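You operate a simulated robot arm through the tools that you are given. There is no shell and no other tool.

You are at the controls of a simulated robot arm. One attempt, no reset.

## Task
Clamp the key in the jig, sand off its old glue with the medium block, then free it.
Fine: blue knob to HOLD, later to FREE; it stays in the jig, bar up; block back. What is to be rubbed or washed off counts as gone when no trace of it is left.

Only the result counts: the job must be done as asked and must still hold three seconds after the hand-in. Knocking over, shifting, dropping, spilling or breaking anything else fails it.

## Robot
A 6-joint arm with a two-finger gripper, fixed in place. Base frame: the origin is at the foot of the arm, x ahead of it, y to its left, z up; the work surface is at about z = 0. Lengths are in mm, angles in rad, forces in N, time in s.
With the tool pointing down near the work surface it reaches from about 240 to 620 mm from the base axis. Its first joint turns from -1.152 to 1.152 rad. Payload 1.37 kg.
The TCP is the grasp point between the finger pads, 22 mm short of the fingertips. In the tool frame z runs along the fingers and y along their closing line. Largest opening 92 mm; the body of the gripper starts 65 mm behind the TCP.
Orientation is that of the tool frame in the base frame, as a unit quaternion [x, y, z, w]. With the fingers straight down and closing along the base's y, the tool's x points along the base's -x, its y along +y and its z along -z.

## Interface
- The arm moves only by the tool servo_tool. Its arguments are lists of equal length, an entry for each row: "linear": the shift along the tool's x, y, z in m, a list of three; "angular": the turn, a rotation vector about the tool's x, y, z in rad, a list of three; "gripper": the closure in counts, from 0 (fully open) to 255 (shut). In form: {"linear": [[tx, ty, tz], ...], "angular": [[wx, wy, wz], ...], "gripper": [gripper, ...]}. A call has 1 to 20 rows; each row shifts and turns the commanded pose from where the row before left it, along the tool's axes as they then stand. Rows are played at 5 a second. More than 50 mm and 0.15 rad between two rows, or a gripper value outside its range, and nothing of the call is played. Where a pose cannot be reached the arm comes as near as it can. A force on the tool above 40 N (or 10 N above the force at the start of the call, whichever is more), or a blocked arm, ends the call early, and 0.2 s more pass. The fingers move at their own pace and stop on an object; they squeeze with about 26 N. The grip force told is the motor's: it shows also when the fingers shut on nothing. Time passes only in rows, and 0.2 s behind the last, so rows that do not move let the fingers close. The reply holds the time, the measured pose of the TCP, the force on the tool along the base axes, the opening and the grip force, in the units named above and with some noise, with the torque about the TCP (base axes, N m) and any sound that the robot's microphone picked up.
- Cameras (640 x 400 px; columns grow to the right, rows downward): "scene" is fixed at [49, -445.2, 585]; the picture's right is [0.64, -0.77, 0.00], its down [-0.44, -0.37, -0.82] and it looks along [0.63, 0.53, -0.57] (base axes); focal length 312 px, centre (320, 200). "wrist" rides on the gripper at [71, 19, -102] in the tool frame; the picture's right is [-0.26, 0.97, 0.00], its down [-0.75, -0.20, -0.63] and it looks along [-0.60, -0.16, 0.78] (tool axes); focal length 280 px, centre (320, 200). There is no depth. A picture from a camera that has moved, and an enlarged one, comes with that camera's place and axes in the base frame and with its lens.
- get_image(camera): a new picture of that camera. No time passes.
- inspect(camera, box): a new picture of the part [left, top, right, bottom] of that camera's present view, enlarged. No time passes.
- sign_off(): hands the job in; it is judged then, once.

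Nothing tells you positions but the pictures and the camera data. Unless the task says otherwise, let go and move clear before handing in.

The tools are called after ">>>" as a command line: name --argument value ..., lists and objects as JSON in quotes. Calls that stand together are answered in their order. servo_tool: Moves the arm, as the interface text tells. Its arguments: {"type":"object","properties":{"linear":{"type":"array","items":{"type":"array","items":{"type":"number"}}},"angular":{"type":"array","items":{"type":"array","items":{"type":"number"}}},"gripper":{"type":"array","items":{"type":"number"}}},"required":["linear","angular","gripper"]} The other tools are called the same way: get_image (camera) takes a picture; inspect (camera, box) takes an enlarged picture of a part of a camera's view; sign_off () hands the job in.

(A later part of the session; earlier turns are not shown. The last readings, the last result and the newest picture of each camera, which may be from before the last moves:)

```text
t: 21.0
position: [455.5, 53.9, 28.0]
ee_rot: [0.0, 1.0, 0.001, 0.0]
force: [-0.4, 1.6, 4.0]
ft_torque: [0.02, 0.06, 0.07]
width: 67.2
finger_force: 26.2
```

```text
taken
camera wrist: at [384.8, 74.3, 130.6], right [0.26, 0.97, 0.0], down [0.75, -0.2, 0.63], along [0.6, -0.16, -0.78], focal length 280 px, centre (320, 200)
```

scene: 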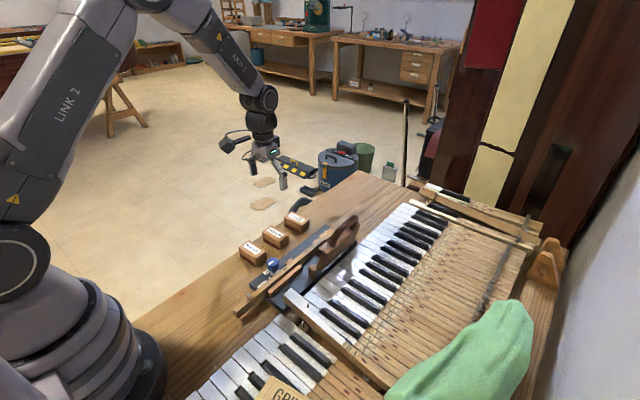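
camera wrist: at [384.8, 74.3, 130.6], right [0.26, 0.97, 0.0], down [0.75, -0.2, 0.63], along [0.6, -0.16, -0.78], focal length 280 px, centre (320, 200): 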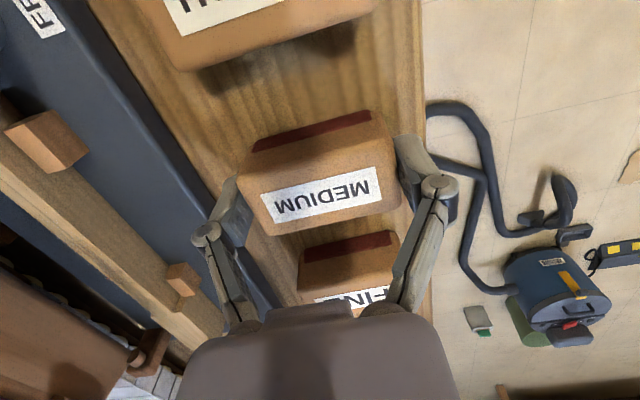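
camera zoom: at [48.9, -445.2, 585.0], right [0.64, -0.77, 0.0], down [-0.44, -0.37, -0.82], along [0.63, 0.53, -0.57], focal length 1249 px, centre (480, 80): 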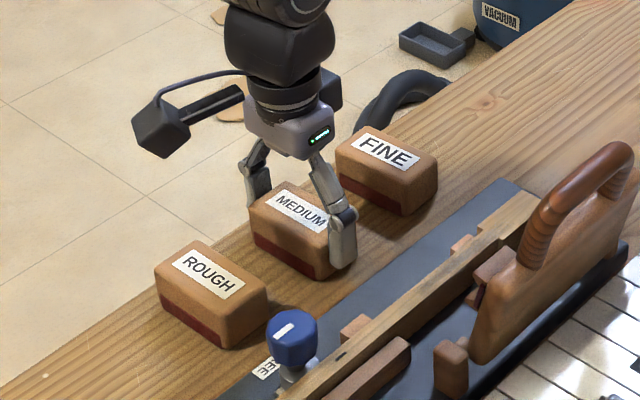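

The block is held (67 mm wide). I'll lift it straight up and rotate 90° so its long side runs along the key, with the camera facing away from the raised bar.

>>> servo_tool --linear '[[0, 0, -0.02], [0, 0, -0.035], [0, 0, -0.035], [0, 0, 0], [0, 0, 0], [0, 0, 0], [0, 0, 0], [0, 0, 0], [0, 0, 0], [0, 0, 0], [0, 0, 0], [0, 0, 0], [0, 0, 0], [0, 0, 0], [0, 0, 0], [0, 0, 0]]' --angular '[[0, 0, 0], [0, 0, 0], [0, 0, 0], [0, 0, 0.1309], [0, 0, 0.1309], [0, 0, 0.1309], [0, 0, 0.1309], [0, 0, 0.1309], [0, 0, 0.1309], [0, 0, 0.1309], [0, 0, 0.1309], [0, 0, 0.1309], [0, 0, 0.1309], [0, 0, 0.1309], [0, 0, 0.1309], [0, 0, 0]]' --gripper '[255, 255, 255, 255, 255, 255, 255, 255, 255, 255, 255, 255, 255, 255, 255, 255]'

>>> get_image --camera "scene"

>>> get_image --camera "wrist"

>>> inspect --camera "scene" --box '[220, 150, 340, 270]'

```text
t: 24.4
position: [457.1, 55.8, 117.3]
ee_rot: [0.708, 0.707, -0.001, 0.0]
force: [0.3, -0.7, -0.9]
ft_torque: [0.0, -0.03, -0.01]
width: 67.3
finger_force: 26.0
```

```text
taken
```

scene: 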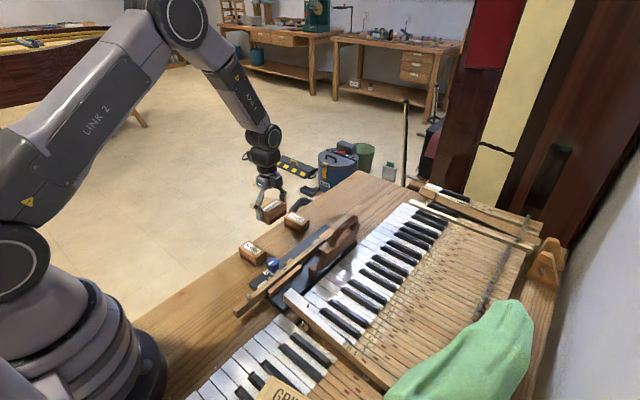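

```text
taken
camera wrist: at [474.8, 126.8, 220.4], right [0.96, -0.26, 0.0], down [-0.21, -0.75, 0.62], along [-0.16, -0.6, -0.78], focal length 280 px, centre (320, 200)
```

wrist: 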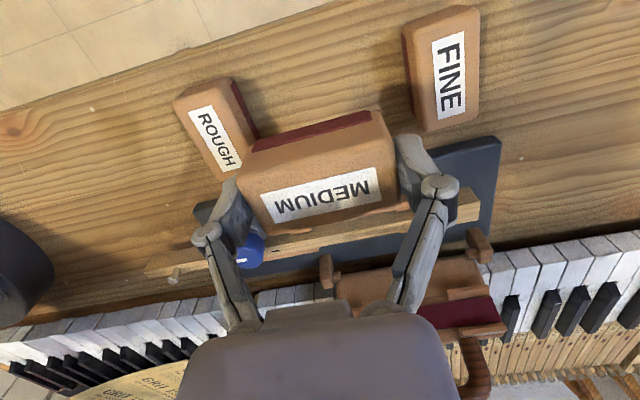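

```text
3.33 times, centred on (280, 210) of scene
camera zoom: at [49.0, -445.2, 585.0], right [0.64, -0.77, 0.0], down [-0.44, -0.37, -0.82], along [0.63, 0.53, -0.57], focal length 1041 px, centre (453, 167)
```

zoom: 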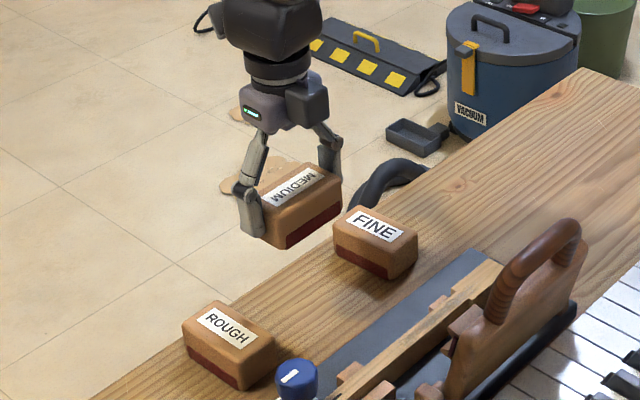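

The block is turned and held well. Now I'll move over the glued area of the key, centred at x≈485, y≈-60.

>>> servo_tool --linear '[[-0.02855, 0.007, 0], [-0.02855, 0.007, 0], [-0.02855, 0.007, 0], [-0.02855, 0.007, 0], [0, 0, 0.02], [0, 0, 0]]' --angular '[[0, 0, 0], [0, 0, 0], [0, 0, 0], [0, 0, 0], [0, 0, 0], [0, 0, 0]]' --gripper '[255, 255, 255, 255, 255, 255]'

>>> get_image --camera "wrist"

>>> inspect --camera "scene" --box '[260, 170, 380, 290]'

```text
t: 25.8
position: [484.1, -59.6, 98.3]
ee_rot: [0.707, 0.707, 0.0, 0.0]
force: [-0.3, 0.3, -0.3]
ft_torque: [-0.01, 0.04, -0.06]
width: 67.2
finger_force: 26.3
```

```text
taken
camera wrist: at [504.3, 12.1, 200.8], right [0.97, -0.26, 0.0], down [-0.2, -0.75, 0.62], along [-0.16, -0.6, -0.78], focal length 280 px, centre (320, 200)
```

wrist: 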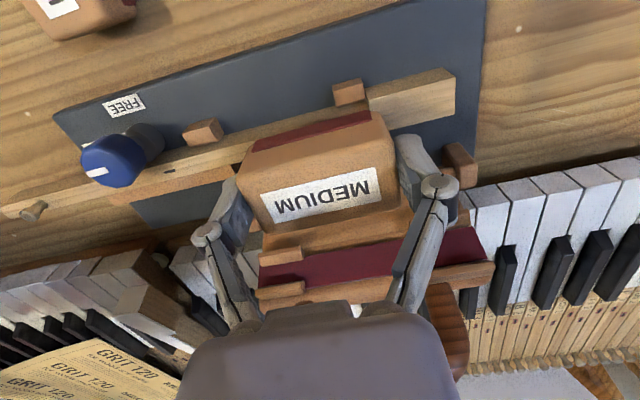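

```text
3.33 times, centred on (320, 230) of scene
camera zoom: at [49.0, -445.2, 585.0], right [0.64, -0.77, 0.0], down [-0.44, -0.37, -0.82], along [0.63, 0.53, -0.57], focal length 1041 px, centre (320, 100)
```

zoom: 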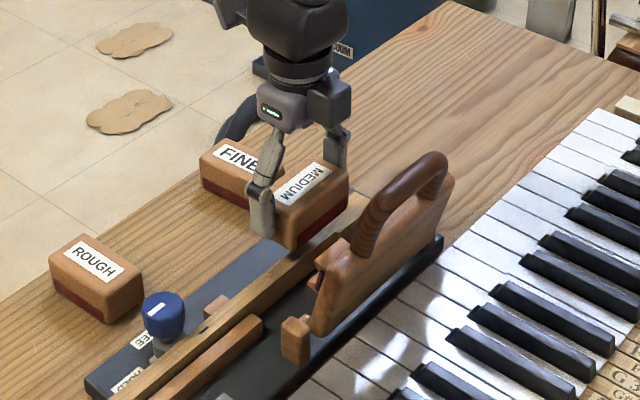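

The block is above the key. I'll lower it close, then creep down to feel contact.

>>> servo_tool --linear '[[0, 0, 0.015], [0, 0, 0.01], [0, 0, 0.001], [0, 0, 0.001], [0, 0, 0]]' --angular '[[0, 0, 0], [0, 0, 0], [0, 0, 0], [0, 0, 0], [0, 0, 0]]' --gripper '[255, 255, 255, 255, 255]'

>>> get_image --camera "wrist"

```text
t: 27.0
position: [484.1, -58.9, 69.8]
ee_rot: [0.707, 0.707, 0.0, 0.0]
force: [0.8, 0.0, 0.3]
ft_torque: [0.02, 0.01, 0.01]
width: 67.3
finger_force: 25.8
```

```text
taken
camera wrist: at [503.4, 12.7, 172.9], right [0.97, -0.26, 0.0], down [-0.2, -0.75, 0.62], along [-0.16, -0.6, -0.78], focal length 280 px, centre (320, 200)
```

wrist: 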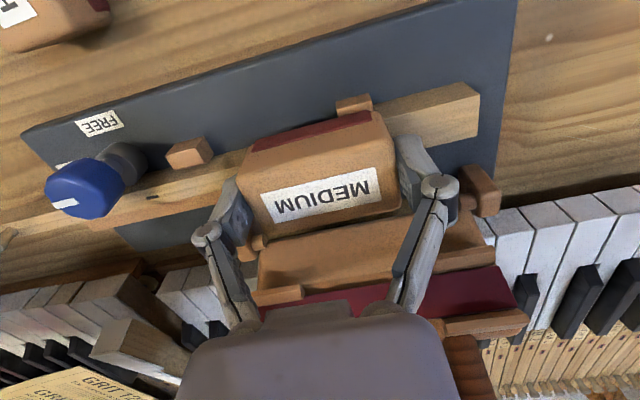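

>>> servo_tool --linear '[[0, 0, 0.0007], [0, 0, 0.0007], [0, 0, 0]]' --angular '[[0, 0, 0], [0, 0, 0], [0, 0, 0]]' --gripper '[255, 255, 255]'

```text
t: 27.8
position: [484.1, -60.0, 68.5]
ee_rot: [0.707, 0.707, -0.001, 0.0]
force: [-0.4, -0.2, -1.4]
ft_torque: [-0.01, 0.03, -0.01]
width: 67.2
finger_force: 25.3
```

>>> servo_tool --linear '[[0, 0, 0.0007], [0, 0, 0.0007], [0, 0, 0]]' --angular '[[0, 0, 0], [0, 0, 0], [0, 0, 0]]' --gripper '[255, 255, 255]'

>>> inspect --camera "scene" --box '[280, 210, 350, 270]'

```text
t: 28.6
position: [483.8, -57.9, 68.4]
ee_rot: [0.707, 0.707, 0.0, 0.0]
force: [1.1, -0.1, 0.4]
ft_torque: [0.02, -0.03, 0.0]
width: 67.2
finger_force: 26.4
```

```text
6.67 times, centred on (315, 240) of scene
camera zoom: at [49.0, -445.2, 585.0], right [0.64, -0.77, 0.0], down [-0.44, -0.37, -0.82], along [0.63, 0.53, -0.57], focal length 2082 px, centre (353, -67)
```

zoom: 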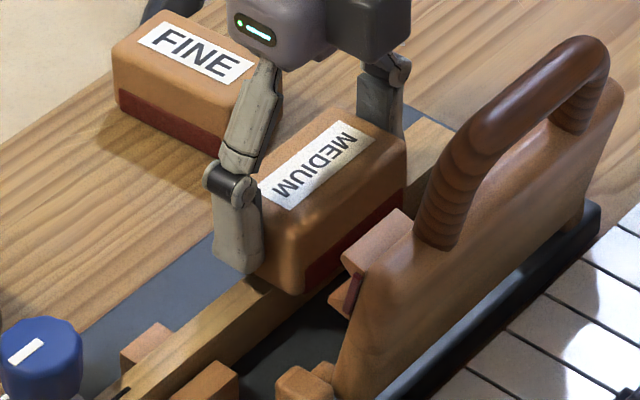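

>>> servo_tool --linear '[[0, 0, 0.0006], [0, 0, 0.0006], [0, 0, 0]]' --angular '[[0, 0, 0], [0, 0, 0], [0, 0, 0]]' --gripper '[255, 255, 255]'

```text
t: 29.4
position: [485.4, -58.5, 67.6]
ee_rot: [0.707, 0.707, 0.001, 0.001]
force: [-4.8, 3.2, 18.2]
ft_torque: [0.07, 0.07, 0.08]
width: 67.2
finger_force: 26.2
```

Contact was felt at about 18 N. I'll ease off slightly and start rubbing along the key.

>>> servo_tool --linear '[[0, 0, -0.0002], [0, 0.01, 0], [0, 0.01, 0], [0, -0.01, 0], [0, -0.01, 0], [0, -0.01, 0], [0, -0.01, 0], [0, 0.01, 0], [0, 0.01, 0], [0, 0, 0]]' --angular '[[0, 0, 0], [0, 0, 0], [0, 0, 0], [0, 0, 0], [0, 0, 0], [0, 0, 0], [0, 0, 0], [0, 0, 0], [0, 0, 0], [0, 0, 0]]' --gripper '[255, 255, 255, 255, 255, 255, 255, 255, 255, 255]'

>>> get_image --camera "wrist"

>>> inspect --camera "scene" --box '[280, 210, 350, 270]'

```text
t: 31.6
position: [485.0, -59.6, 67.3]
ee_rot: [0.707, 0.707, 0.0, 0.0]
force: [-0.1, -0.6, 1.3]
ft_torque: [0.0, -0.05, 0.02]
width: 67.4
finger_force: 26.1
```

```text
taken
camera wrist: at [503.7, 12.7, 169.3], right [0.97, -0.26, 0.0], down [-0.2, -0.75, 0.63], along [-0.16, -0.6, -0.78], focal length 280 px, centre (320, 200)
```

wrist: 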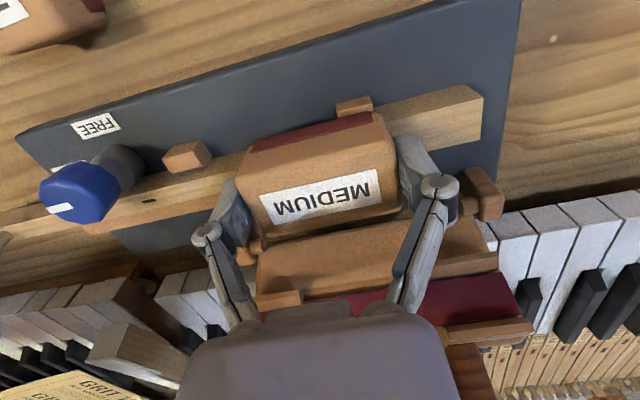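

```text
6.67 times, centred on (315, 240) of scene
camera zoom: at [49.0, -445.2, 585.0], right [0.64, -0.77, 0.0], down [-0.44, -0.37, -0.82], along [0.63, 0.53, -0.57], focal length 2082 px, centre (353, -67)
```

zoom: 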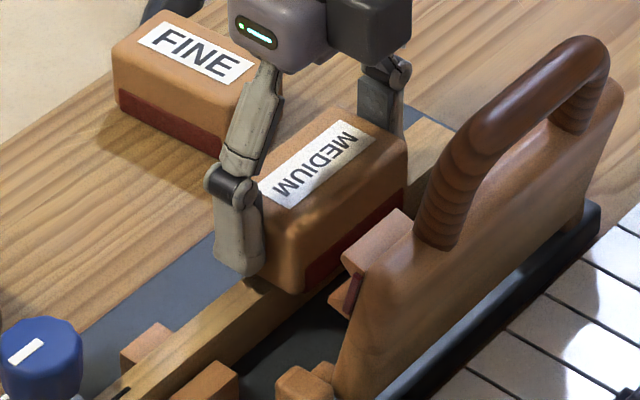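

The force dropped to about 1 N, so I'll press down a little more and check again.

>>> servo_tool --linear '[[0, 0, 0.0004], [0, 0, 0]]' --angular '[[0, 0, 0], [0, 0, 0]]' --gripper '[255, 255]'

```text
t: 32.2
position: [485.8, -58.2, 66.1]
ee_rot: [0.707, 0.707, 0.0, -0.001]
force: [0.9, -0.2, 2.0]
ft_torque: [-0.03, -0.02, 0.02]
width: 67.0
finger_force: 25.5
```

>>> servo_tool --linear '[[0, 0, 0.0004], [0, 0, 0]]' --angular '[[0, 0, 0], [0, 0, 0]]' --gripper '[255, 255]'

```text
t: 32.8
position: [484.3, -58.6, 67.4]
ee_rot: [0.707, 0.707, 0.0, 0.001]
force: [0.9, 0.1, 7.7]
ft_torque: [-0.01, -0.02, 0.05]
width: 67.4
finger_force: 25.8
```

About 8 N of contact now. I'll rub with longer strokes.

>>> servo_tool --linear '[[0, 0.01, 0.0001], [0, 0.01, 0], [0, -0.01, 0], [0, -0.01, 0], [0, -0.01, 0], [0, -0.01, 0], [0, 0.01, 0], [0, 0.01, 0], [0, 0.01, 0], [0, 0.01, 0], [0, -0.01, 0], [0, -0.01, 0], [0, -0.01, 0], [0, -0.01, 0], [0, 0.01, 0], [0, 0.01, 0], [0, 0, 0]]' --angular '[[0, 0, 0], [0, 0, 0], [0, 0, 0], [0, 0, 0], [0, 0, 0], [0, 0, 0], [0, 0, 0], [0, 0, 0], [0, 0, 0], [0, 0, 0], [0, 0, 0], [0, 0, 0], [0, 0, 0], [0, 0, 0], [0, 0, 0], [0, 0, 0], [0, 0, 0]]' --gripper '[255, 255, 255, 255, 255, 255, 255, 255, 255, 255, 255, 255, 255, 255, 255, 255, 255]'

```text
t: 36.4
position: [483.7, -58.9, 66.4]
ee_rot: [0.707, 0.708, 0.0, 0.0]
force: [-1.5, -0.4, 0.9]
ft_torque: [-0.04, 0.06, 0.02]
width: 66.9
finger_force: 26.2
```

Contact fades as the block settles. I'll lift and move aside to see how the glue responds.

>>> servo_tool --linear '[[0, 0, -0.01], [0, 0, -0.025], [0, 0, -0.025], [0.03, 0, 0], [0.03, 0, 0], [0.02, 0, 0], [0, 0, 0]]' --angular '[[0, 0, 0], [0, 0, 0], [0, 0, 0], [0, 0, 0], [0, 0, 0], [0, 0, 0], [0, 0, 0]]' --gripper '[255, 255, 255, 255, 255, 255, 255]'

>>> get_image --camera "wrist"

>>> inspect --camera "scene" --box '[290, 220, 350, 270]'

>>> inspect --camera "wrist" --box '[120, 180, 320, 305]'

```text
t: 38.0
position: [483.6, 22.8, 126.8]
ee_rot: [0.707, 0.707, 0.0, 0.0]
force: [-1.0, 0.9, 0.1]
ft_torque: [0.05, -0.02, 0.0]
width: 67.2
finger_force: 25.8
```

```text
taken
camera wrist: at [502.1, 93.9, 228.0], right [0.97, -0.26, 0.0], down [-0.2, -0.75, 0.62], along [-0.16, -0.6, -0.78], focal length 280 px, centre (320, 200)
```

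wrist: 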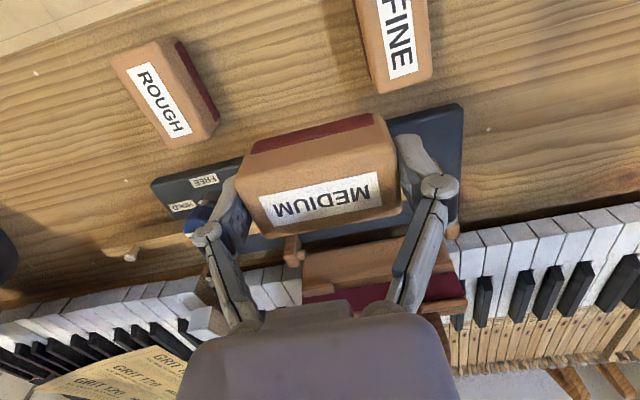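

```text
8.00 times, centred on (320, 245) of scene
camera zoom: at [49.0, -445.2, 585.0], right [0.64, -0.77, 0.0], down [-0.44, -0.37, -0.82], along [0.63, 0.53, -0.57], focal length 2498 px, centre (320, -160)
```

zoom: 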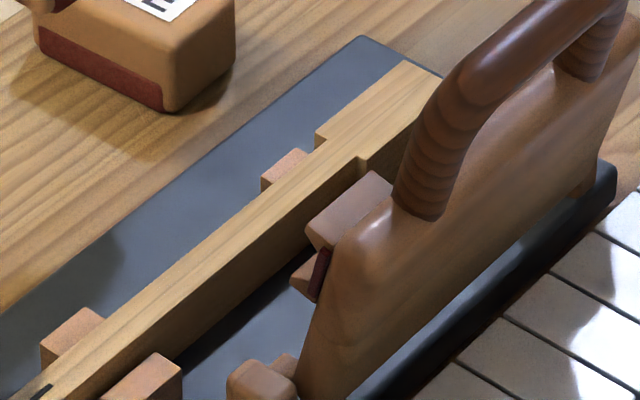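

```text
3.20 times, centred on (220, 242) of wrist
camera zoom: at [502.1, 93.9, 228.0], right [0.97, -0.26, 0.0], down [-0.2, -0.75, 0.62], along [-0.16, -0.6, -0.78], focal length 897 px, centre (640, 64)
```

zoom: 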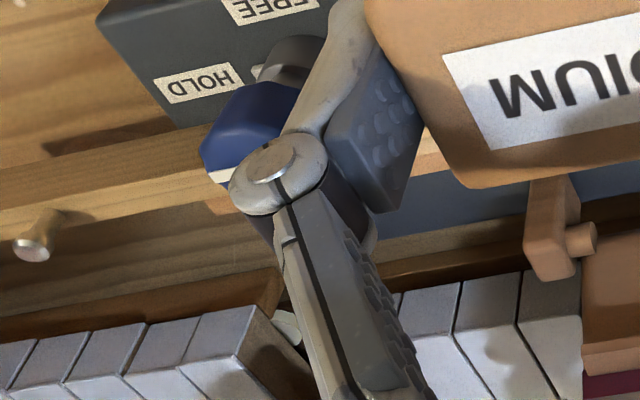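

The smear appears to be mostly gone. I'll zoom in to look for any remaining traces.

>>> inspect --camera "scene" --box '[315, 225, 339, 245]'

>>> inspect --camera "scene" --box '[303, 235, 327, 255]'

>>> inspect --camera "scene" --box '[285, 248, 309, 268]'

```text
16.00 times, centred on (327, 235) of scene
camera zoom: at [49.0, -445.2, 585.0], right [0.64, -0.77, 0.0], down [-0.44, -0.37, -0.82], along [0.63, 0.53, -0.57], focal length 4996 px, centre (208, -360)
```

zoom: 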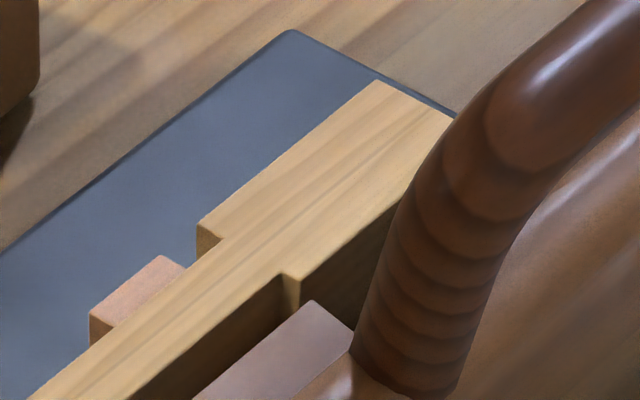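

```text
16.00 times, centred on (315, 245) of scene
camera zoom: at [49.0, -445.2, 585.0], right [0.64, -0.77, 0.0], down [-0.44, -0.37, -0.82], along [0.63, 0.53, -0.57], focal length 4996 px, centre (400, -520)
```

zoom: 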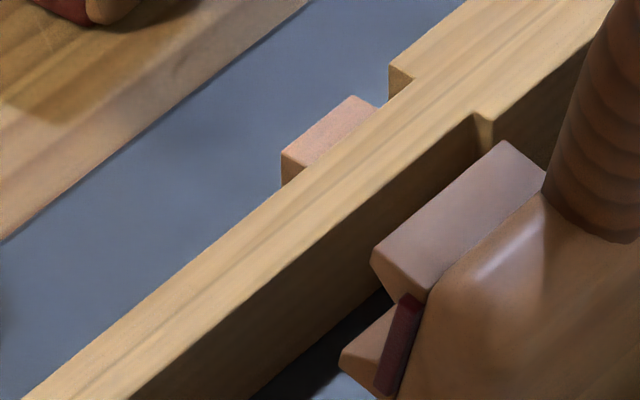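

```text
16.00 times, centred on (297, 258) of scene
camera zoom: at [49.0, -445.2, 585.0], right [0.64, -0.77, 0.0], down [-0.44, -0.37, -0.82], along [0.63, 0.53, -0.57], focal length 4996 px, centre (688, -728)
```

zoom: 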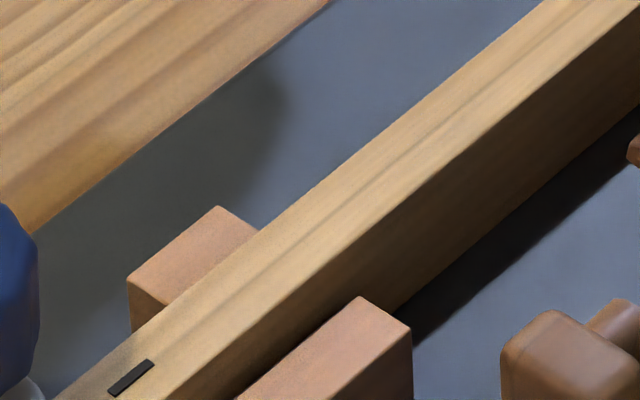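

It looks clean from the side. I'll raise the arm and look straight down at the key to be sure.

>>> servo_tool --linear '[[0, 0, -0.03], [0, 0, -0.035], [0, 0, -0.035], [-0.03, 0, 0], [-0.03, 0, 0], [-0.03, -0.01, 0], [-0.02, 0, 0], [0, 0, 0]]' --angular '[[0, 0, 0], [0, 0, 0], [0, 0, 0], [0, 0, 0], [0, 0, 0], [0, 0, 0], [0, 0, 0], [0, 0, 0]]' --gripper '[255, 255, 255, 255, 255, 255, 255, 255]'

>>> get_image --camera "wrist"

>>> inspect --camera "wrist" --box '[250, 40, 400, 130]'

```text
t: 39.8
position: [475.1, -89.1, 226.0]
ee_rot: [0.706, 0.708, -0.001, 0.0]
force: [0.4, -1.0, -0.7]
ft_torque: [0.01, 0.04, -0.02]
width: 67.0
finger_force: 26.2
```

```text
taken
camera wrist: at [493.2, -17.5, 329.3], right [0.97, -0.26, 0.0], down [-0.2, -0.75, 0.63], along [-0.16, -0.6, -0.78], focal length 280 px, centre (320, 200)
```

wrist: 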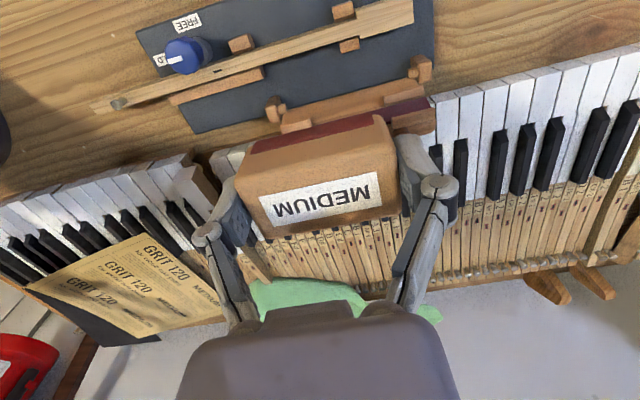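

```text
4.27 times, centred on (325, 85) of wrist
camera zoom: at [493.2, -17.5, 329.3], right [0.97, -0.26, 0.0], down [-0.2, -0.75, 0.63], along [-0.16, -0.6, -0.78], focal length 1196 px, centre (299, 691)
```

zoom: 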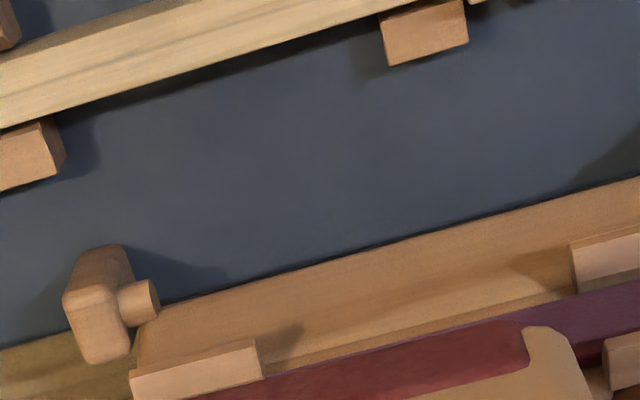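

>>> inspect --camera "wrist" --box '[300, 0, 430, 70]'

>>> inspect --camera "wrist" --box '[200, 20, 320, 90]'

>>> inspect --camera "wrist" --box '[340, 0, 420, 50]'

```text
4.92 times, centred on (365, 35) of wrist
camera zoom: at [493.2, -17.5, 329.3], right [0.97, -0.26, 0.0], down [-0.2, -0.75, 0.63], along [-0.16, -0.6, -0.78], focal length 1380 px, centre (98, 1012)
```

zoom: 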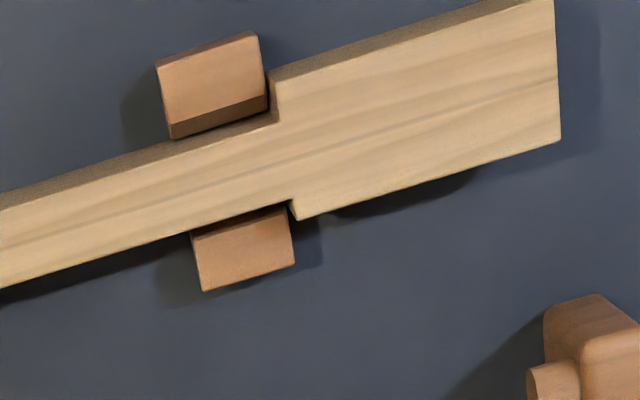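

```text
5.33 times, centred on (260, 55) of wrist
camera zoom: at [493.2, -17.5, 329.3], right [0.97, -0.26, 0.0], down [-0.2, -0.75, 0.63], along [-0.16, -0.6, -0.78], focal length 1495 px, centre (640, 973)
```

zoom: 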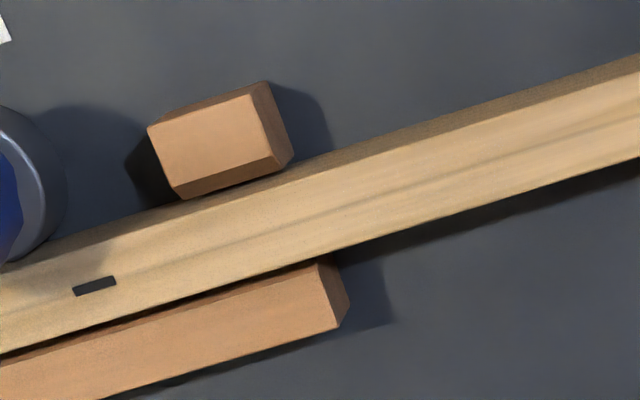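

```text
8.00 times, centred on (380, 25) of wrist
camera zoom: at [493.2, -17.5, 329.3], right [0.97, -0.26, 0.0], down [-0.2, -0.75, 0.63], along [-0.16, -0.6, -0.78], focal length 2243 px, centre (-160, 1600)
```

zoom: 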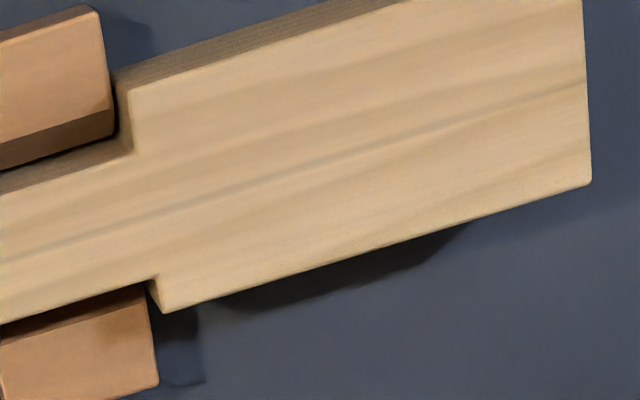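

The key top looks clean and the key hasn't shifted. I'll make one more light sanding pass over the whole area to leave no faint residue.

>>> servo_tool --linear '[[0.015, 0.01, 0], [0.015, 0, 0], [0, 0, 0.035], [0, 0, 0.035], [0, 0, 0.035], [0, 0, 0.03], [0, 0, 0.018], [0, 0, 0.005], [0, 0, 0.002], [0, 0, 0]]' --angular '[[0, 0, 0], [0, 0, 0], [0, 0, 0], [0, 0, 0], [0, 0, 0], [0, 0, 0], [0, 0, 0], [0, 0, 0], [0, 0, 0], [0, 0, 0]]' --gripper '[255, 255, 255, 255, 255, 255, 255, 255, 255, 255]'

```text
t: 42.0
position: [485.3, -60.2, 66.8]
ee_rot: [0.707, 0.707, -0.001, 0.0]
force: [0.1, 0.0, -0.8]
ft_torque: [0.01, 0.01, -0.02]
width: 67.1
finger_force: 26.4
```

>>> servo_tool --linear '[[0, 0, 0.0005], [0, 0, 0]]' --angular '[[0, 0, 0], [0, 0, 0]]' --gripper '[255, 255]'

```text
t: 42.6
position: [484.7, -59.7, 65.6]
ee_rot: [0.707, 0.707, 0.0, 0.0]
force: [0.7, -0.4, -1.2]
ft_torque: [0.0, 0.0, 0.01]
width: 67.0
finger_force: 25.8
```

>>> servo_tool --linear '[[0, 0, 0.0005], [0, 0, 0]]' --angular '[[0, 0, 0], [0, 0, 0]]' --gripper '[255, 255]'

```text
t: 43.2
position: [484.2, -59.2, 65.6]
ee_rot: [0.706, 0.708, 0.0, 0.0]
force: [-0.7, 0.0, 1.3]
ft_torque: [0.0, 0.06, -0.03]
width: 67.0
finger_force: 26.1
```

>>> servo_tool --linear '[[0, 0, 0.0005], [0, 0, 0]]' --angular '[[0, 0, 0], [0, 0, 0]]' --gripper '[255, 255]'

```text
t: 43.8
position: [485.1, -59.8, 65.6]
ee_rot: [0.707, 0.707, 0.001, 0.0]
force: [-1.1, -2.0, 6.4]
ft_torque: [-0.04, 0.26, 0.03]
width: 67.3
finger_force: 26.2
```

About 6 N of contact. I'll do a few more strokes.

>>> servo_tool --linear '[[0, 0.01, 0], [0, 0.01, 0], [0, -0.01, 0], [0, -0.01, 0], [0, -0.01, 0], [0, -0.01, 0.0001], [0, 0.01, 0], [0, 0.01, 0], [0, 0.01, 0], [0, 0.01, 0.0001], [0, -0.01, 0], [0, -0.01, 0], [0, -0.01, 0], [0, -0.01, 0], [0, 0.01, 0], [0, 0.01, 0], [0, 0, 0]]' --angular '[[0, 0, 0], [0, 0, 0], [0, 0, 0], [0, 0, 0], [0, 0, 0], [0, 0, 0], [0, 0, 0], [0, 0, 0], [0, 0, 0], [0, 0, 0], [0, 0, 0], [0, 0, 0], [0, 0, 0], [0, 0, 0], [0, 0, 0], [0, 0, 0], [0, 0, 0]]' --gripper '[255, 255, 255, 255, 255, 255, 255, 255, 255, 255, 255, 255, 255, 255, 255, 255, 255]'

```text
t: 47.4
position: [484.6, -58.9, 64.3]
ee_rot: [0.707, 0.707, -0.001, 0.0]
force: [0.2, -0.3, 0.1]
ft_torque: [-0.04, -0.04, 0.03]
width: 67.1
finger_force: 26.0
```

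Done sanding. I'll lift, go back over the MEDIUM block's home spot and rotate back to its original orientation.

>>> servo_tool --linear '[[0, 0, -0.01], [0, 0, -0.035], [0, 0, -0.035], [0.02855, -0.007, 0], [0.02855, -0.007, 0], [0.02855, -0.007, 0], [0.02855, -0.007, 0], [0, 0, 0]]' --angular '[[0, 0, 0], [0, 0, 0], [0, 0, 0], [0, 0, 0], [0, 0, 0], [0, 0, 0], [0, 0, 0], [0, 0, 0]]' --gripper '[255, 255, 255, 255, 255, 255, 255, 255]'

>>> servo_tool --linear '[[0, 0, 0], [0, 0, 0], [0, 0, 0], [0, 0, 0], [0, 0, 0], [0, 0, 0], [0, 0, 0], [0, 0, 0], [0, 0, 0], [0, 0, 0], [0, 0, 0], [0, 0, 0], [0, 0, 0]]' --angular '[[0, 0, -0.1309], [0, 0, -0.1309], [0, 0, -0.1309], [0, 0, -0.1309], [0, 0, -0.1309], [0, 0, -0.1309], [0, 0, -0.1309], [0, 0, -0.1309], [0, 0, -0.1309], [0, 0, -0.1309], [0, 0, -0.1309], [0, 0, -0.1309], [0, 0, 0]]' --gripper '[255, 255, 255, 255, 255, 255, 255, 255, 255, 255, 255, 255, 255]'

>>> get_image --camera "wrist"

>>> inspect --camera "scene" --box '[220, 150, 340, 270]'

>>> inspect --camera "scene" --box '[290, 220, 350, 270]'

```text
t: 49.2
position: [455.5, 54.4, 146.5]
ee_rot: [0.707, 0.707, 0.0, 0.0]
force: [0.4, 0.9, -1.7]
ft_torque: [-0.03, 0.0, 0.0]
width: 67.2
finger_force: 26.5
```

```text
t: 52.0
position: [455.7, 56.3, 145.1]
ee_rot: [0.0, 1.0, 0.0, 0.0]
force: [0.6, -0.3, 0.0]
ft_torque: [-0.01, -0.01, 0.01]
width: 67.3
finger_force: 26.3
```

```text
taken
camera wrist: at [384.8, 75.3, 246.5], right [0.26, 0.97, 0.0], down [0.75, -0.2, 0.62], along [0.6, -0.16, -0.78], focal length 280 px, centre (320, 200)
```

wrist: 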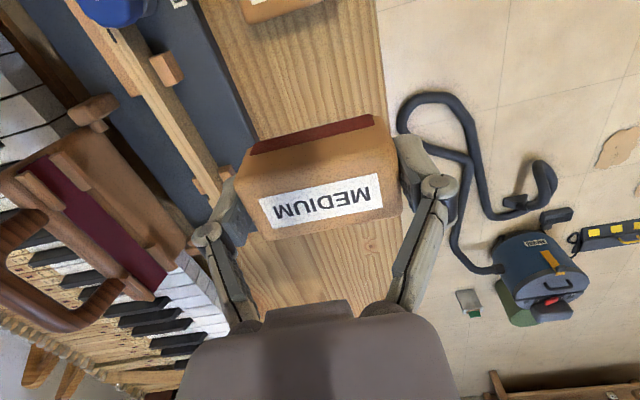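

```text
3.33 times, centred on (280, 210) of scene
camera zoom: at [49.0, -445.2, 585.0], right [0.64, -0.77, 0.0], down [-0.44, -0.37, -0.82], along [0.63, 0.53, -0.57], focal length 1041 px, centre (453, 167)
```

zoom: 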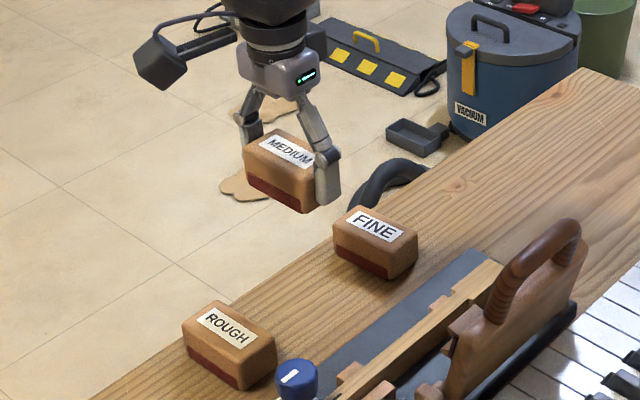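

```text
8.00 times, centred on (320, 245) of scene
camera zoom: at [49.0, -445.2, 585.0], right [0.64, -0.77, 0.0], down [-0.44, -0.37, -0.82], along [0.63, 0.53, -0.57], focal length 2498 px, centre (320, -160)
```

zoom: 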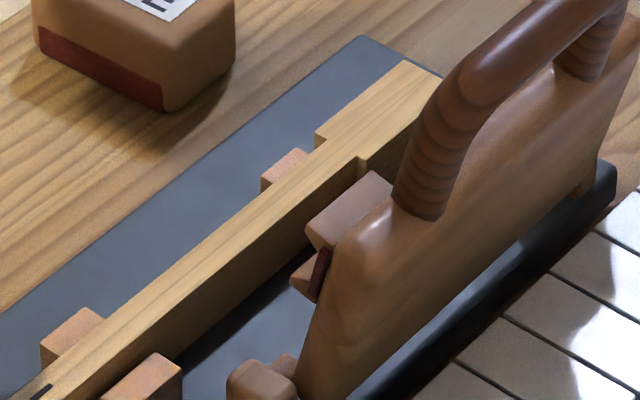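

The key is clean. I'll lower the block at its home spot, creeping at the end to feel the bench.

>>> servo_tool --linear '[[0, 0, 0.04], [0, 0, 0.04], [0, 0, 0.025], [0, 0, 0.006], [0, 0, 0.002], [0, 0, 0.001], [0, 0, 0]]' --angular '[[0, 0, 0], [0, 0, 0], [0, 0, 0], [0, 0, 0], [0, 0, 0], [0, 0, 0], [0, 0, 0]]' --gripper '[255, 255, 255, 255, 255, 255, 255]'

>>> get_image --camera "wrist"

>>> inspect --camera "scene" --box '[235, 195, 315, 275]'

```text
t: 53.6
position: [456.3, 54.4, 30.0]
ee_rot: [0.001, 1.0, 0.001, -0.001]
force: [0.7, 0.8, -1.4]
ft_torque: [0.01, 0.0, -0.02]
width: 67.0
finger_force: 25.8
```

```text
taken
camera wrist: at [384.2, 74.5, 132.7], right [0.26, 0.97, 0.0], down [0.75, -0.2, 0.62], along [0.6, -0.16, -0.78], focal length 280 px, centre (320, 200)
```

wrist: 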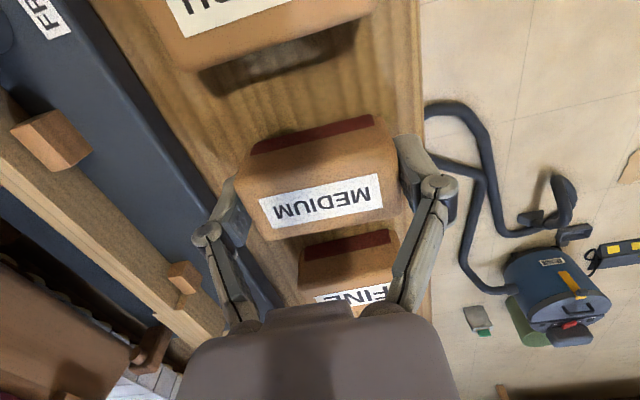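

```text
5.00 times, centred on (275, 235) of scene
camera zoom: at [49.0, -445.2, 585.0], right [0.64, -0.77, 0.0], down [-0.44, -0.37, -0.82], along [0.63, 0.53, -0.57], focal length 1561 px, centre (545, 25)
```

zoom: 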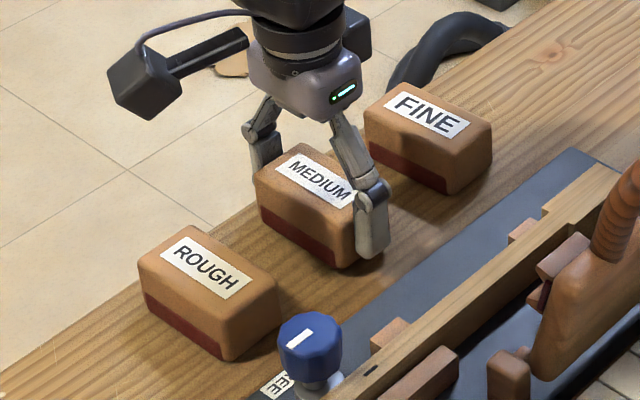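

>>> servo_tool --linear '[[0, 0, 0.001], [0, 0, 0.001], [0, 0, 0.001], [0, 0, 0]]' --angular '[[0, 0, 0], [0, 0, 0], [0, 0, 0], [0, 0, 0]]' --gripper '[255, 255, 255, 255]'

```text
t: 54.6
position: [455.3, 55.1, 27.4]
ee_rot: [0.0, 1.0, 0.0, 0.001]
force: [-1.0, 0.1, 0.6]
ft_torque: [0.0, 0.0, 0.01]
width: 67.0
finger_force: 26.1
```

>>> servo_tool --linear '[[0, 0, 0.0007], [0, 0, 0.0007], [0, 0, 0]]' --angular '[[0, 0, 0], [0, 0, 0], [0, 0, 0]]' --gripper '[255, 255, 255]'

```text
t: 55.4
position: [455.4, 54.2, 26.4]
ee_rot: [0.0, 1.0, 0.0, 0.001]
force: [0.4, -0.6, -0.9]
ft_torque: [0.0, 0.01, 0.01]
width: 66.9
finger_force: 25.9
```

>>> servo_tool --linear '[[0, 0, 0.0006], [0, 0, 0.0006], [0, 0, 0]]' --angular '[[0, 0, 0], [0, 0, 0], [0, 0, 0]]' --gripper '[255, 255, 255]'

>>> inspect --camera "scene" --box '[255, 215, 305, 255]'

```text
t: 56.2
position: [455.3, 53.8, 25.7]
ee_rot: [-0.001, 1.0, 0.0, 0.001]
force: [-0.5, 0.0, -0.6]
ft_torque: [0.02, -0.04, 0.02]
width: 66.9
finger_force: 25.8
```

```text
10.00 times, centred on (280, 235) of scene
camera zoom: at [49.0, -445.2, 585.0], right [0.64, -0.77, 0.0], down [-0.44, -0.37, -0.82], along [0.63, 0.53, -0.57], focal length 3122 px, centre (720, -150)
```

zoom: 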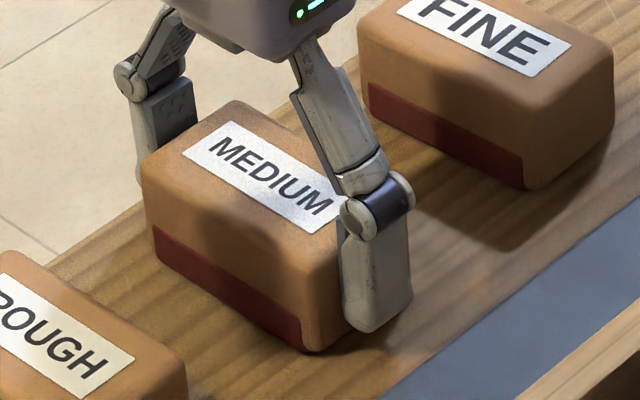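

>>> servo_tool --linear '[[0, 0, 0.0005], [0, 0, 0]]' --angular '[[0, 0, 0], [0, 0, 0]]' --gripper '[255, 255]'

```text
t: 56.8
position: [456.2, 55.3, 24.2]
ee_rot: [0.0, 1.0, 0.0, 0.001]
force: [-0.7, 0.2, -0.5]
ft_torque: [0.02, 0.02, 0.0]
width: 67.1
finger_force: 26.2
```

>>> servo_tool --linear '[[0, 0, 0.0005], [0, 0, 0]]' --angular '[[0, 0, 0], [0, 0, 0]]' --gripper '[255, 255]'

```text
t: 57.4
position: [456.9, 54.3, 25.2]
ee_rot: [0.0, 1.0, 0.0, 0.0]
force: [-0.6, 0.5, 1.9]
ft_torque: [-0.03, 0.01, 0.02]
width: 66.7
finger_force: 26.2
```

The block is just touching the bench, so I'll release it and rise.

>>> servo_tool --linear '[[0, 0, 0], [0, 0, 0], [0, 0, 0], [0, 0, -0.02], [0, 0, -0.04], [0, 0, -0.04], [0, 0, -0.04], [0, 0, 0]]' --angular '[[0, 0, 0], [0, 0, 0], [0, 0, 0], [0, 0, 0], [0, 0, 0], [0, 0, 0], [0, 0, 0], [0, 0, 0]]' --gripper '[150, 25, 25, 25, 25, 25, 25, 25]'

>>> get_image --camera "wrist"

>>> inspect --camera "scene" --box '[235, 195, 315, 275]'

```text
t: 59.2
position: [457.2, 57.7, 162.9]
ee_rot: [0.0, 1.0, 0.0, 0.0]
force: [0.0, 0.0, -0.1]
ft_torque: [0.01, -0.01, 0.02]
width: 83.0
finger_force: 0.1
```

```text
taken
camera wrist: at [385.4, 78.1, 265.2], right [0.26, 0.97, 0.0], down [0.75, -0.2, 0.62], along [0.6, -0.16, -0.78], focal length 280 px, centre (320, 200)
```

wrist: 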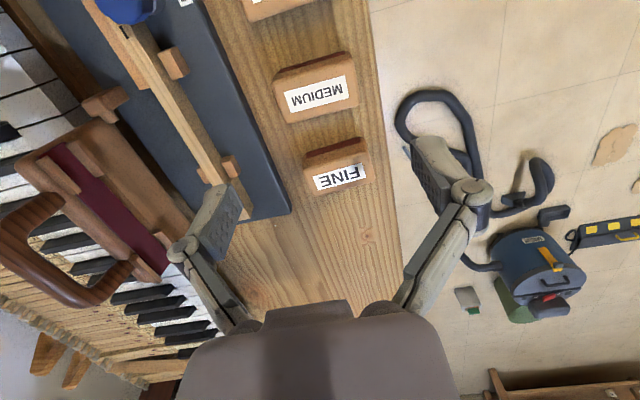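

```text
5.00 times, centred on (275, 235) of scene
camera zoom: at [48.9, -445.2, 585.0], right [0.64, -0.77, 0.0], down [-0.44, -0.37, -0.82], along [0.63, 0.53, -0.57], focal length 1561 px, centre (545, 25)
```

zoom: 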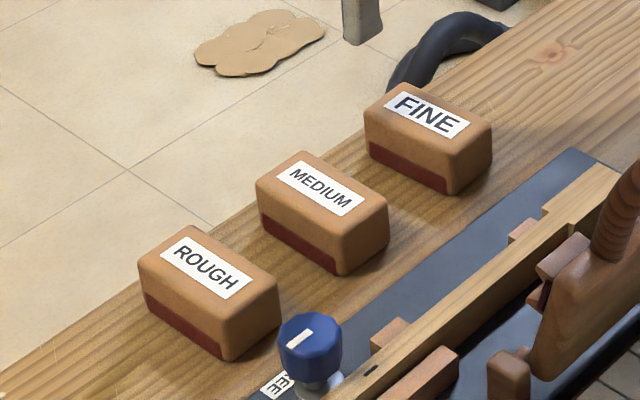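

The MEDIUM block is back on its spot, within about 1 mm. Now I'll return above the knob to turn it back to FREE.

>>> servo_tool --linear '[[0.02305, -0.0235, 0], [0.02305, -0.0235, 0], [0.02305, -0.0235, 0], [0.02305, -0.0235, 0], [0, 0, 0.03], [0, 0, 0.027], [0, 0, 0]]' --angular '[[0, 0, 0], [0, 0, 0], [0, 0, 0], [0, 0, 0], [0, 0, 0], [0, 0, 0], [0, 0, 0]]' --gripper '[110, 110, 110, 110, 110, 110, 110]'

>>> get_image --camera "wrist"

>>> inspect --camera "wrist" --box '[270, 70, 390, 190]'

```text
t: 60.8
position: [363.1, -38.0, 107.1]
ee_rot: [0.0, 1.0, -0.001, 0.0]
force: [1.4, 0.0, -0.7]
ft_torque: [-0.02, 0.0, -0.01]
width: 52.5
finger_force: 0.1
```

```text
taken
camera wrist: at [291.8, -17.9, 210.1], right [0.26, 0.97, 0.0], down [0.75, -0.2, 0.63], along [0.6, -0.16, -0.78], focal length 280 px, centre (320, 200)
```

wrist: 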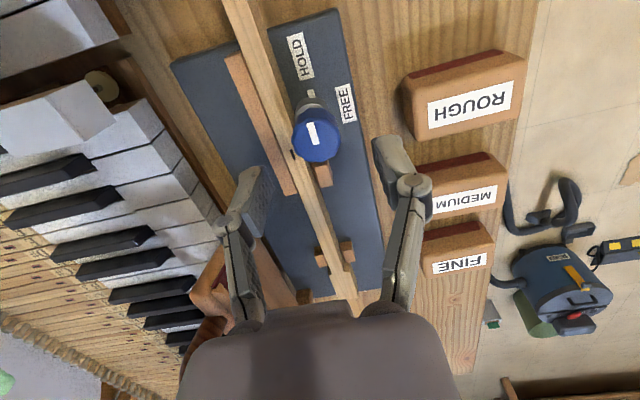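

```text
3.33 times, centred on (330, 130) of wrist
camera zoom: at [291.8, -17.9, 210.1], right [0.26, 0.97, 0.0], down [0.75, -0.2, 0.63], along [0.6, -0.16, -0.78], focal length 935 px, centre (287, 433)
```

zoom: 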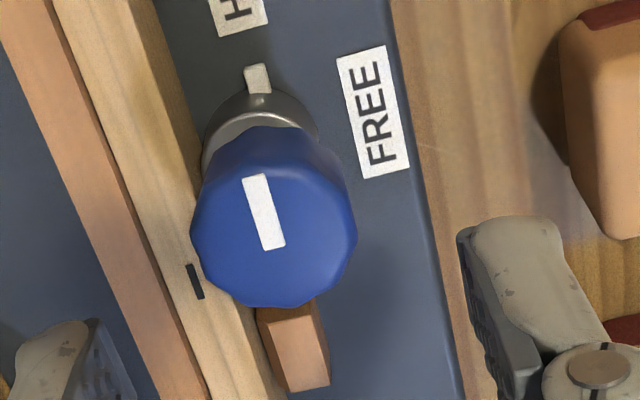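

The knob is at (363.6,-39.6) and the TCP is about 3 mm off in y. I'll correct that, descend and grip the knob.

>>> servo_tool --linear '[[-0.0005, -0.0033, 0], [0, 0, 0.02], [0, 0, 0.015], [0, 0, 0.006], [0, 0, 0], [0, 0, 0], [0, 0, 0], [0, 0, 0]]' --angular '[[0, 0, 0], [0, 0, 0], [0, 0, 0], [0, 0, 0], [0, 0, 0], [0, 0, 0], [0, 0, 0], [0, 0, 0]]' --gripper '[110, 110, 110, 110, 110, 180, 255, 255]'

>>> get_image --camera "wrist"

```text
t: 62.6
position: [363.2, -41.4, 66.2]
ee_rot: [-0.001, 1.0, 0.001, 0.0]
force: [4.4, 21.5, 3.2]
ft_torque: [0.18, 0.66, 0.04]
width: 27.6
finger_force: 26.1
```

```text
taken
camera wrist: at [291.5, -21.0, 169.2], right [0.26, 0.97, 0.0], down [0.75, -0.2, 0.62], along [0.6, -0.16, -0.78], focal length 280 px, centre (320, 200)
```

wrist: 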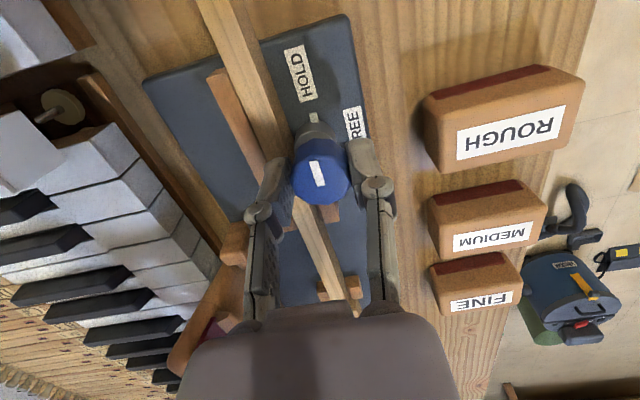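

The side force is +21 N in y, so I'll nudge back about 1 mm.

>>> servo_tool --linear '[[0, 0.001, 0], [0, 0, 0]]' --angular '[[0, 0, 0], [0, 0, 0]]' --gripper '[255, 255]'

```text
t: 63.2
position: [362.2, -41.0, 65.8]
ee_rot: [0.0, 1.0, 0.001, 0.0]
force: [-2.3, 14.2, 4.2]
ft_torque: [0.1, -0.15, -0.02]
width: 27.3
finger_force: 25.9
```

>>> servo_tool --linear '[[0, 0.001, 0], [0, 0, 0]]' --angular '[[0, 0, 0], [0, 0, 0]]' --gripper '[255, 255]'

```text
t: 63.8
position: [362.2, -40.5, 66.6]
ee_rot: [0.002, 1.0, 0.0, 0.0]
force: [-11.5, -14.0, 11.2]
ft_torque: [-0.17, -0.09, 0.0]
width: 27.3
finger_force: 26.3
```

>>> servo_tool --linear '[[0.0003, -0.0005, -0.0004], [0, 0, 0]]' --angular '[[0, 0, 0], [0, 0, 0]]' --gripper '[255, 255]'

```text
t: 64.4
position: [362.8, -41.0, 65.8]
ee_rot: [-0.001, 1.0, 0.0, -0.002]
force: [-13.7, -11.9, 1.2]
ft_torque: [-0.08, -0.02, 0.01]
width: 27.3
finger_force: 25.9
```

>>> servo_tool --linear '[[0.0005, -0.0005, 0], [0, 0, 0]]' --angular '[[0, 0, 0], [0, 0, 0]]' --gripper '[255, 255]'

```text
t: 65.0
position: [363.5, -41.0, 67.4]
ee_rot: [-0.001, 1.0, 0.0, -0.001]
force: [-10.1, -5.4, -0.6]
ft_torque: [0.0, 0.45, -0.02]
width: 27.3
finger_force: 26.3
```

The forces are small now. I'll turn the knob clockwise back toward FREE.

>>> servo_tool --linear '[[0, 0, 0], [0, 0, 0], [0, 0, 0], [0, 0, 0], [0, 0, 0]]' --angular '[[0, 0, 0.1], [0, 0, 0.1], [0, 0, 0.1], [0, 0, 0.1], [0, 0, 0]]' --gripper '[255, 255, 255, 255, 255]'

>>> get_image --camera "wrist"

```text
t: 66.2
position: [362.7, -40.9, 66.7]
ee_rot: [0.199, 0.98, 0.0, -0.001]
force: [-11.0, 18.1, 5.3]
ft_torque: [0.27, 0.28, 0.0]
width: 27.4
finger_force: 25.7
```

```text
taken
camera wrist: at [304.8, 5.4, 169.1], right [0.62, 0.79, 0.0], down [0.61, -0.48, 0.63], along [0.49, -0.39, -0.78], focal length 280 px, centre (320, 200)
```

wrist: 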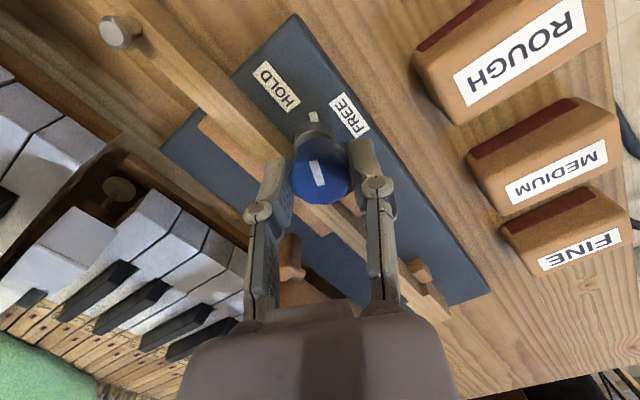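

>>> servo_tool --linear '[[0.0004, 0.0004, 0], [0, 0, 0], [0, 0, 0], [0, 0, 0], [0, 0, 0], [0, 0, 0]]' --angular '[[0, 0, 0.12], [0, 0, 0.12], [0, 0, 0.12], [0, 0, 0.12], [0, 0, 0.12], [0, 0, 0]]' --gripper '[255, 255, 255, 255, 255, 255]'

>>> get_image --camera "wrist"

```text
t: 67.6
position: [364.3, -39.9, 65.6]
ee_rot: [0.481, 0.877, 0.0, 0.001]
force: [-7.1, -8.7, 16.7]
ft_torque: [-0.09, 0.05, 0.0]
width: 27.3
finger_force: 25.9
```

```text
taken
camera wrist: at [341.0, 30.3, 168.5], right [0.95, 0.3, 0.0], down [0.23, -0.74, 0.63], along [0.19, -0.6, -0.78], focal length 280 px, centre (320, 200)
```

wrist: 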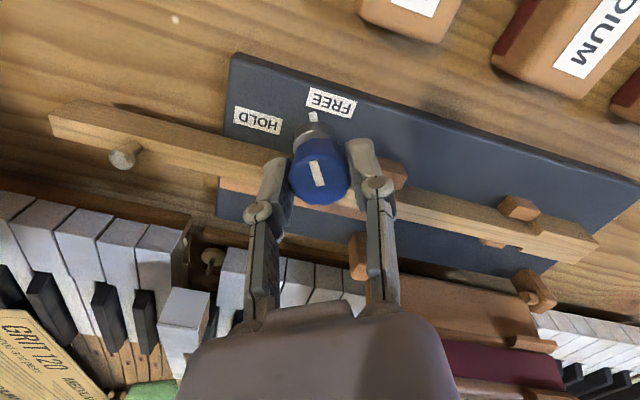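

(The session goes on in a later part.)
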